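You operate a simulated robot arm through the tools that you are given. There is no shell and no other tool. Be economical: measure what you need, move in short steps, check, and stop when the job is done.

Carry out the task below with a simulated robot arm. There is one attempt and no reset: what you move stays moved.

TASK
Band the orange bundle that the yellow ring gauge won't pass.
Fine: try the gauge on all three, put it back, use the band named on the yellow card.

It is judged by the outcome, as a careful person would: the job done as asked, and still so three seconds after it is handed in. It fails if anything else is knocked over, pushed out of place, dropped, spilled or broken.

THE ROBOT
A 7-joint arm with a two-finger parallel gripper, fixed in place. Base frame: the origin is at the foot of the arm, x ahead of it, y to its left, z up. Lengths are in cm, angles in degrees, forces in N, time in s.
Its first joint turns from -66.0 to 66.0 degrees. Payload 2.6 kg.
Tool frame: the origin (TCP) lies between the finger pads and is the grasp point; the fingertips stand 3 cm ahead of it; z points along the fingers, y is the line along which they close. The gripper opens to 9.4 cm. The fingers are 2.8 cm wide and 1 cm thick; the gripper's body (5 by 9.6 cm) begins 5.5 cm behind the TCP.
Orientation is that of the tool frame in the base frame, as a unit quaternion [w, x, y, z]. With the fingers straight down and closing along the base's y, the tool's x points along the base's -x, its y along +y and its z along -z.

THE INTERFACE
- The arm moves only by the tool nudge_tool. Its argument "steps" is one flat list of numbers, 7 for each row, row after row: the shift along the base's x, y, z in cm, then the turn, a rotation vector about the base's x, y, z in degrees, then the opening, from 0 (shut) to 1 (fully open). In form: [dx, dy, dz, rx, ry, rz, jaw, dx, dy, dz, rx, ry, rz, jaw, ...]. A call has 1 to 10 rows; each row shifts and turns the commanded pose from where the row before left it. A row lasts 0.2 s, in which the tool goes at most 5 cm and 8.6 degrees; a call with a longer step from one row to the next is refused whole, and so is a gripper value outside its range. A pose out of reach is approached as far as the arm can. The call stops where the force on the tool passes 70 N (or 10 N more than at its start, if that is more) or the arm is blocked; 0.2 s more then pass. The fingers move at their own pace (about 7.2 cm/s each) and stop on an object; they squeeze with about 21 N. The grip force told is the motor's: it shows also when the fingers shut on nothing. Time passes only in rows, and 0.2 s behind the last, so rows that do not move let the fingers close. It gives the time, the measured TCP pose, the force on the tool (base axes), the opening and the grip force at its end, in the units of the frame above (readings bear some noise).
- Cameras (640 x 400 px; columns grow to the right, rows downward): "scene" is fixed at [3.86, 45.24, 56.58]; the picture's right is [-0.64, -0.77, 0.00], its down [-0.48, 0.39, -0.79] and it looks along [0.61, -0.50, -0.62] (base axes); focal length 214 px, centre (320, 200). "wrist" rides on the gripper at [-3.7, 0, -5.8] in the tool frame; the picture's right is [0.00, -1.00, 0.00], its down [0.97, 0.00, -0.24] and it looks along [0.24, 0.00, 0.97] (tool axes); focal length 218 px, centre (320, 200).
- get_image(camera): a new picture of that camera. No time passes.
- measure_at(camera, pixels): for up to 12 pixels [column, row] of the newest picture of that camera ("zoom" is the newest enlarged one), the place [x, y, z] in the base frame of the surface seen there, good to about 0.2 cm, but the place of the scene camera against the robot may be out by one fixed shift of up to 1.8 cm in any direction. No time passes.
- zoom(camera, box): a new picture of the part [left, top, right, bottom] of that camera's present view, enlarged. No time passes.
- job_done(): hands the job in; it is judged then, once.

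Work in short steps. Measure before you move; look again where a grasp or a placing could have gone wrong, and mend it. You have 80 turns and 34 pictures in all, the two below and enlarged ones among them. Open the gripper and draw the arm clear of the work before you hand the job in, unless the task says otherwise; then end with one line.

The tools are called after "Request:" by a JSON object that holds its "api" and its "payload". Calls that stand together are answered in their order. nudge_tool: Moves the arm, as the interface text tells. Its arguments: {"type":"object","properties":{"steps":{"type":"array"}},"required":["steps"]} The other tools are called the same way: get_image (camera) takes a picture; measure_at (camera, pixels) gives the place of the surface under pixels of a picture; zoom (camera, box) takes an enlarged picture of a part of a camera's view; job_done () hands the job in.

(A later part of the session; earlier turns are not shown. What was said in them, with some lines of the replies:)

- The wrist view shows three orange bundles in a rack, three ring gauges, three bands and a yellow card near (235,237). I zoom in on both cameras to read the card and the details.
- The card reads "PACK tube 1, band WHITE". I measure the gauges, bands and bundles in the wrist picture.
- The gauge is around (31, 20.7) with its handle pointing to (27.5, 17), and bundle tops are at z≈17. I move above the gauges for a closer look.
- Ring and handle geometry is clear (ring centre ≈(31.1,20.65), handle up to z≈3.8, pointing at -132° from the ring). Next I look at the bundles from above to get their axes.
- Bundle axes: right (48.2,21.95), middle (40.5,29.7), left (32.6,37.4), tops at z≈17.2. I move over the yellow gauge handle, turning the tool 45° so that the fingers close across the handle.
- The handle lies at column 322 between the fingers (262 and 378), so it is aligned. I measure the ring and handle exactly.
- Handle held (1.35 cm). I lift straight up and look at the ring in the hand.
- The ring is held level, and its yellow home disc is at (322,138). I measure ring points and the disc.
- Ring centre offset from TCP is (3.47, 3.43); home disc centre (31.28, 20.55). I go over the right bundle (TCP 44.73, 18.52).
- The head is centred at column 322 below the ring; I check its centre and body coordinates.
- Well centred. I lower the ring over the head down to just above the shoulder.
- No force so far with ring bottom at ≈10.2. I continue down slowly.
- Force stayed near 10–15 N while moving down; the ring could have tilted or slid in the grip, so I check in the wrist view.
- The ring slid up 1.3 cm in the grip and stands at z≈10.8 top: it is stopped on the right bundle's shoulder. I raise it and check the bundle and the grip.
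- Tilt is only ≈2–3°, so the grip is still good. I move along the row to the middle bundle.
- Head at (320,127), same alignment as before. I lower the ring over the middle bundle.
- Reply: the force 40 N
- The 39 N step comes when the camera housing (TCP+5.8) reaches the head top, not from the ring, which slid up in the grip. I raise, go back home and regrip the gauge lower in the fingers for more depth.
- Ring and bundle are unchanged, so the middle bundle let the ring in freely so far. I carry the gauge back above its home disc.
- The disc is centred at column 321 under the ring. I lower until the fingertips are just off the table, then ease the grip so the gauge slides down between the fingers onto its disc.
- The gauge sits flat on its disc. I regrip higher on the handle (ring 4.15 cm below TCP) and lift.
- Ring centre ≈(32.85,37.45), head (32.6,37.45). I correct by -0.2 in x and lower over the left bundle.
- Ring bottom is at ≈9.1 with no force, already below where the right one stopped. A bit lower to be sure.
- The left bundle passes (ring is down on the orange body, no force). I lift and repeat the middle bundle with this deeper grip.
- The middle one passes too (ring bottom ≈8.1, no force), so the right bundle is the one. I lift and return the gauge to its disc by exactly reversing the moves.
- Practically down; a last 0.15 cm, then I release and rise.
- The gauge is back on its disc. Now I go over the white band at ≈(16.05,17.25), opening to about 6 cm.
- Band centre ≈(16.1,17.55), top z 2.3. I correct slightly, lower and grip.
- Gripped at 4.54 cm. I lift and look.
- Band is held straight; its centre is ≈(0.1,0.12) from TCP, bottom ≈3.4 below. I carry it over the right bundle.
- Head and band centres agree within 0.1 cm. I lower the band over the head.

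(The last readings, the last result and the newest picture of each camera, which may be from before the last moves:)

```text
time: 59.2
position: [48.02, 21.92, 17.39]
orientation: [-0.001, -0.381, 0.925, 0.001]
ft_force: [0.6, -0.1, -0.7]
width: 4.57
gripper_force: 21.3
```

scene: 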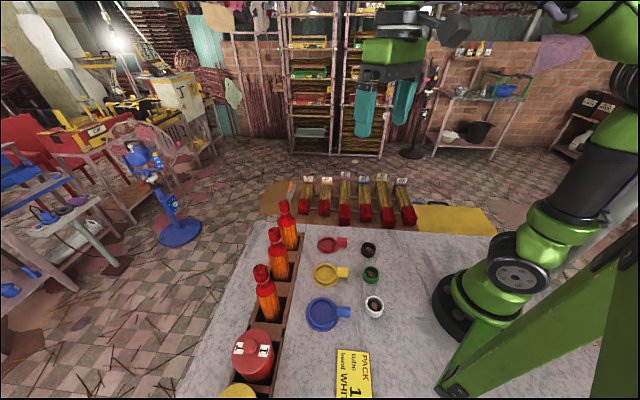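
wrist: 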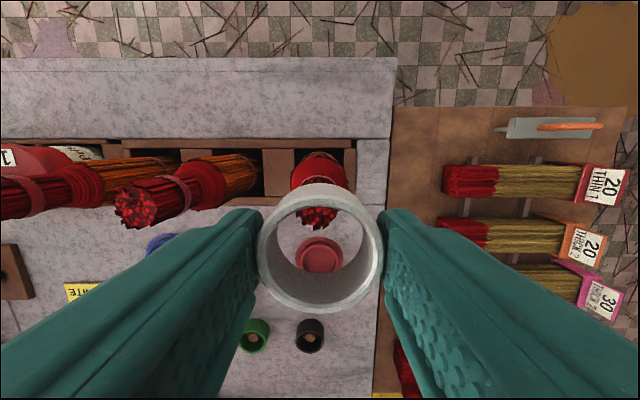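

No contact; bottom is at ≈14. I continue in small steps until it seats.

Request:
{"api": "nudge_tool", "payload": {"steps": [0, 0, -0.3, 0, 0, 0, 0.3, 0, 0, -0.3, 0, 0, 0, 0.3, 0, 0, -0.3, 0, 0, 0, 0.3, 0, 0, 0, 0, 0, 0, 0.3]}}

Request:
{"api": "nudge_tool", "payload": {"steps": [0, 0, -0.25, 0, 0, 0, 0.3, 0, 0, -0.25, 0, 0, 0, 0.3, 0, 0, 0, 0, 0, 0, 0.3]}}

Request:
{"api": "zoom", "payload": {"camera": "scene", "box": [230, 160, 350, 280]}}

```text
time: 60.2
position: [48.21, 21.85, 16.54]
orientation: [-0.001, -0.383, 0.924, 0.0]
ft_force: [-0.6, 0.7, -0.2]
width: 4.52
gripper_force: 21.0
```

```text
time: 61.0
position: [48.18, 21.91, 15.92]
orientation: [0.0, -0.381, 0.924, 0.001]
ft_force: [-0.6, -0.7, -0.3]
width: 4.55
gripper_force: 21.0
```

```text
3.33 times, centred on (290, 220) of scene
```

zoom: 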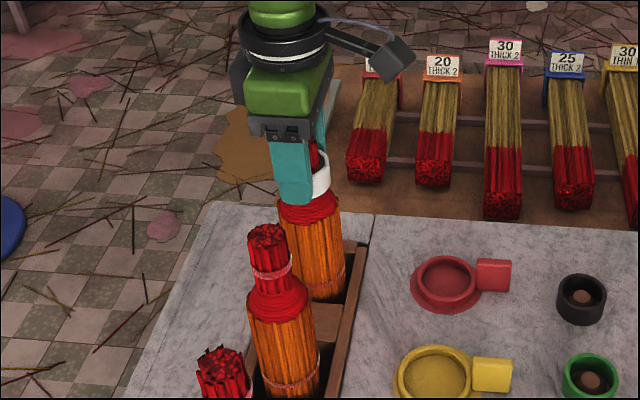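

The band is around the head just above the shoulder; a little lower until a light contact.

Request:
{"api": "nudge_tool", "payload": {"steps": [0, 0, -0.2, 0, 0, 0, 0.3, 0, 0, -0.2, 0, 0, 0, 0.3, 0, 0, 0, 0, 0, 0, 0.3]}}

Request:
{"api": "nudge_tool", "payload": {"steps": [0, 0, -0.2, 0, 0, 0, 0.3, 0, 0, -0.2, 0, 0, 0, 0.3, 0, 0, 0, 0, 0, 0, 0.3]}}

```text
time: 61.8
position: [48.22, 21.88, 15.41]
orientation: [-0.001, -0.382, 0.924, 0.0]
ft_force: [-0.5, -0.4, -0.1]
width: 4.53
gripper_force: 21.6
```

```text
time: 62.6
position: [48.13, 21.93, 15.09]
orientation: [0.0, -0.382, 0.924, 0.001]
ft_force: [-0.2, 0.0, -0.5]
width: 4.55
gripper_force: 21.0
```

Request:
{"api": "nudge_tool", "payload": {"steps": [0, 0, -0.2, 0, 0, 0, 0.3, 0, 0, -0.2, 0, 0, 0, 0.3, 0, 0, 0, 0, 0, 0, 0.3]}}

Request:
{"api": "nudge_tool", "payload": {"steps": [0, 0, -0.2, 0, 0, 0, 0.3, 0, 0, 0, 0, 0, 0, 0.3]}}

```text
time: 63.4
position: [48.15, 21.99, 14.68]
orientation: [0.001, -0.383, 0.924, 0.001]
ft_force: [1.2, 0.7, 2.3]
width: 4.58
gripper_force: 20.8
```

```text
time: 64.0
position: [48.11, 22.0, 14.69]
orientation: [0.002, -0.382, 0.924, 0.001]
ft_force: [0.6, 2.0, 11.0]
width: 4.54
gripper_force: 21.0
```

Contact at 11 N: the band is seated on the shoulder. I open gently to about 6.4 cm and rise clear.

Request:
{"api": "nudge_tool", "payload": {"steps": [0, 0, 0.1, 0, 0, 0, 0.3, 0, 0, 0, 0, 0, 0, 0.5, 0, 0, 0, 0, 0, 0, 0.62, 0, 0, 0, 0, 0, 0, 0.68, 0, 0, 1, 0, 0, 0, 0.68, 0, 0, 2, 0, 0, 0, 0.68, 0, 0, 4, 0, 0, 0, 0.68, 0, 0, 4, 0, 0, 0, 0.68, -3, -2, 2, 0, 0, 0, 0.68, -3, -2, 1, 0, 0, 0, 0.68]}}

Request:
{"api": "zoom", "payload": {"camera": "scene", "box": [230, 170, 390, 330]}}

Request:
{"api": "get_image", "payload": {"camera": "wrist"}}

```text
time: 66.2
position: [41.99, 17.75, 28.51]
orientation: [0.0, -0.382, 0.924, 0.0]
ft_force: [0.2, -0.2, 0.1]
width: 6.37
gripper_force: 0.0
```

```text
2.50 times, centred on (310, 250) of scene
```

zoom: 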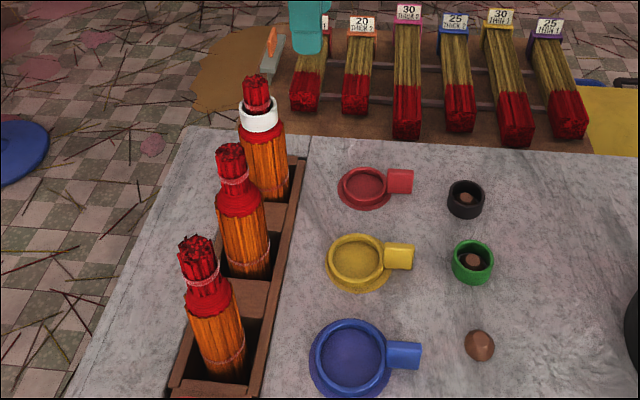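

```text
3 pictures are left
```

wrist: 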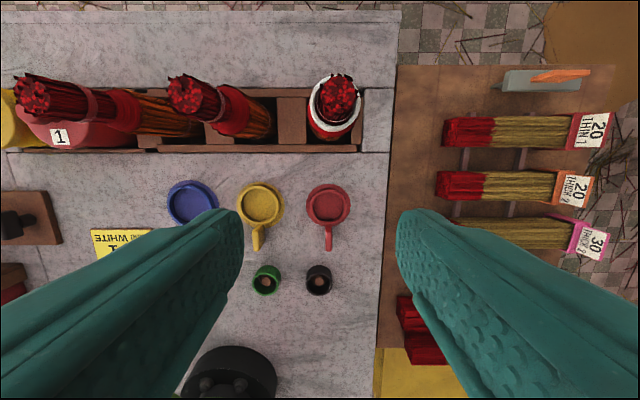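

The white band sits level on the right bundle's neck, the gauge is home, and nothing else moved. I draw the arm up and clear.

Request:
{"api": "nudge_tool", "payload": {"steps": [-2, -1, 3, 0, 0, 0, 0.68, -2, -1, 3, 0, 0, 0, 0.68, -2, 0, 3, 0, 0, 0, 0.68, 0, 0, 0, 0, 0, 0, 0.68]}}

Request:
{"api": "job_done", "payload": {}}

```text
time: 67.2
position: [35.74, 15.59, 37.5]
orientation: [0.0, -0.382, 0.924, 0.001]
ft_force: [-0.1, 0.4, 0.0]
width: 6.39
gripper_force: 0.0
```

```text
The job is handed in.
```

I tried the yellow gauge on all three bundles: it passed the left and middle ones but stopped on the right one, which now wears the white band named on the card, and the gauge is back on its disc.
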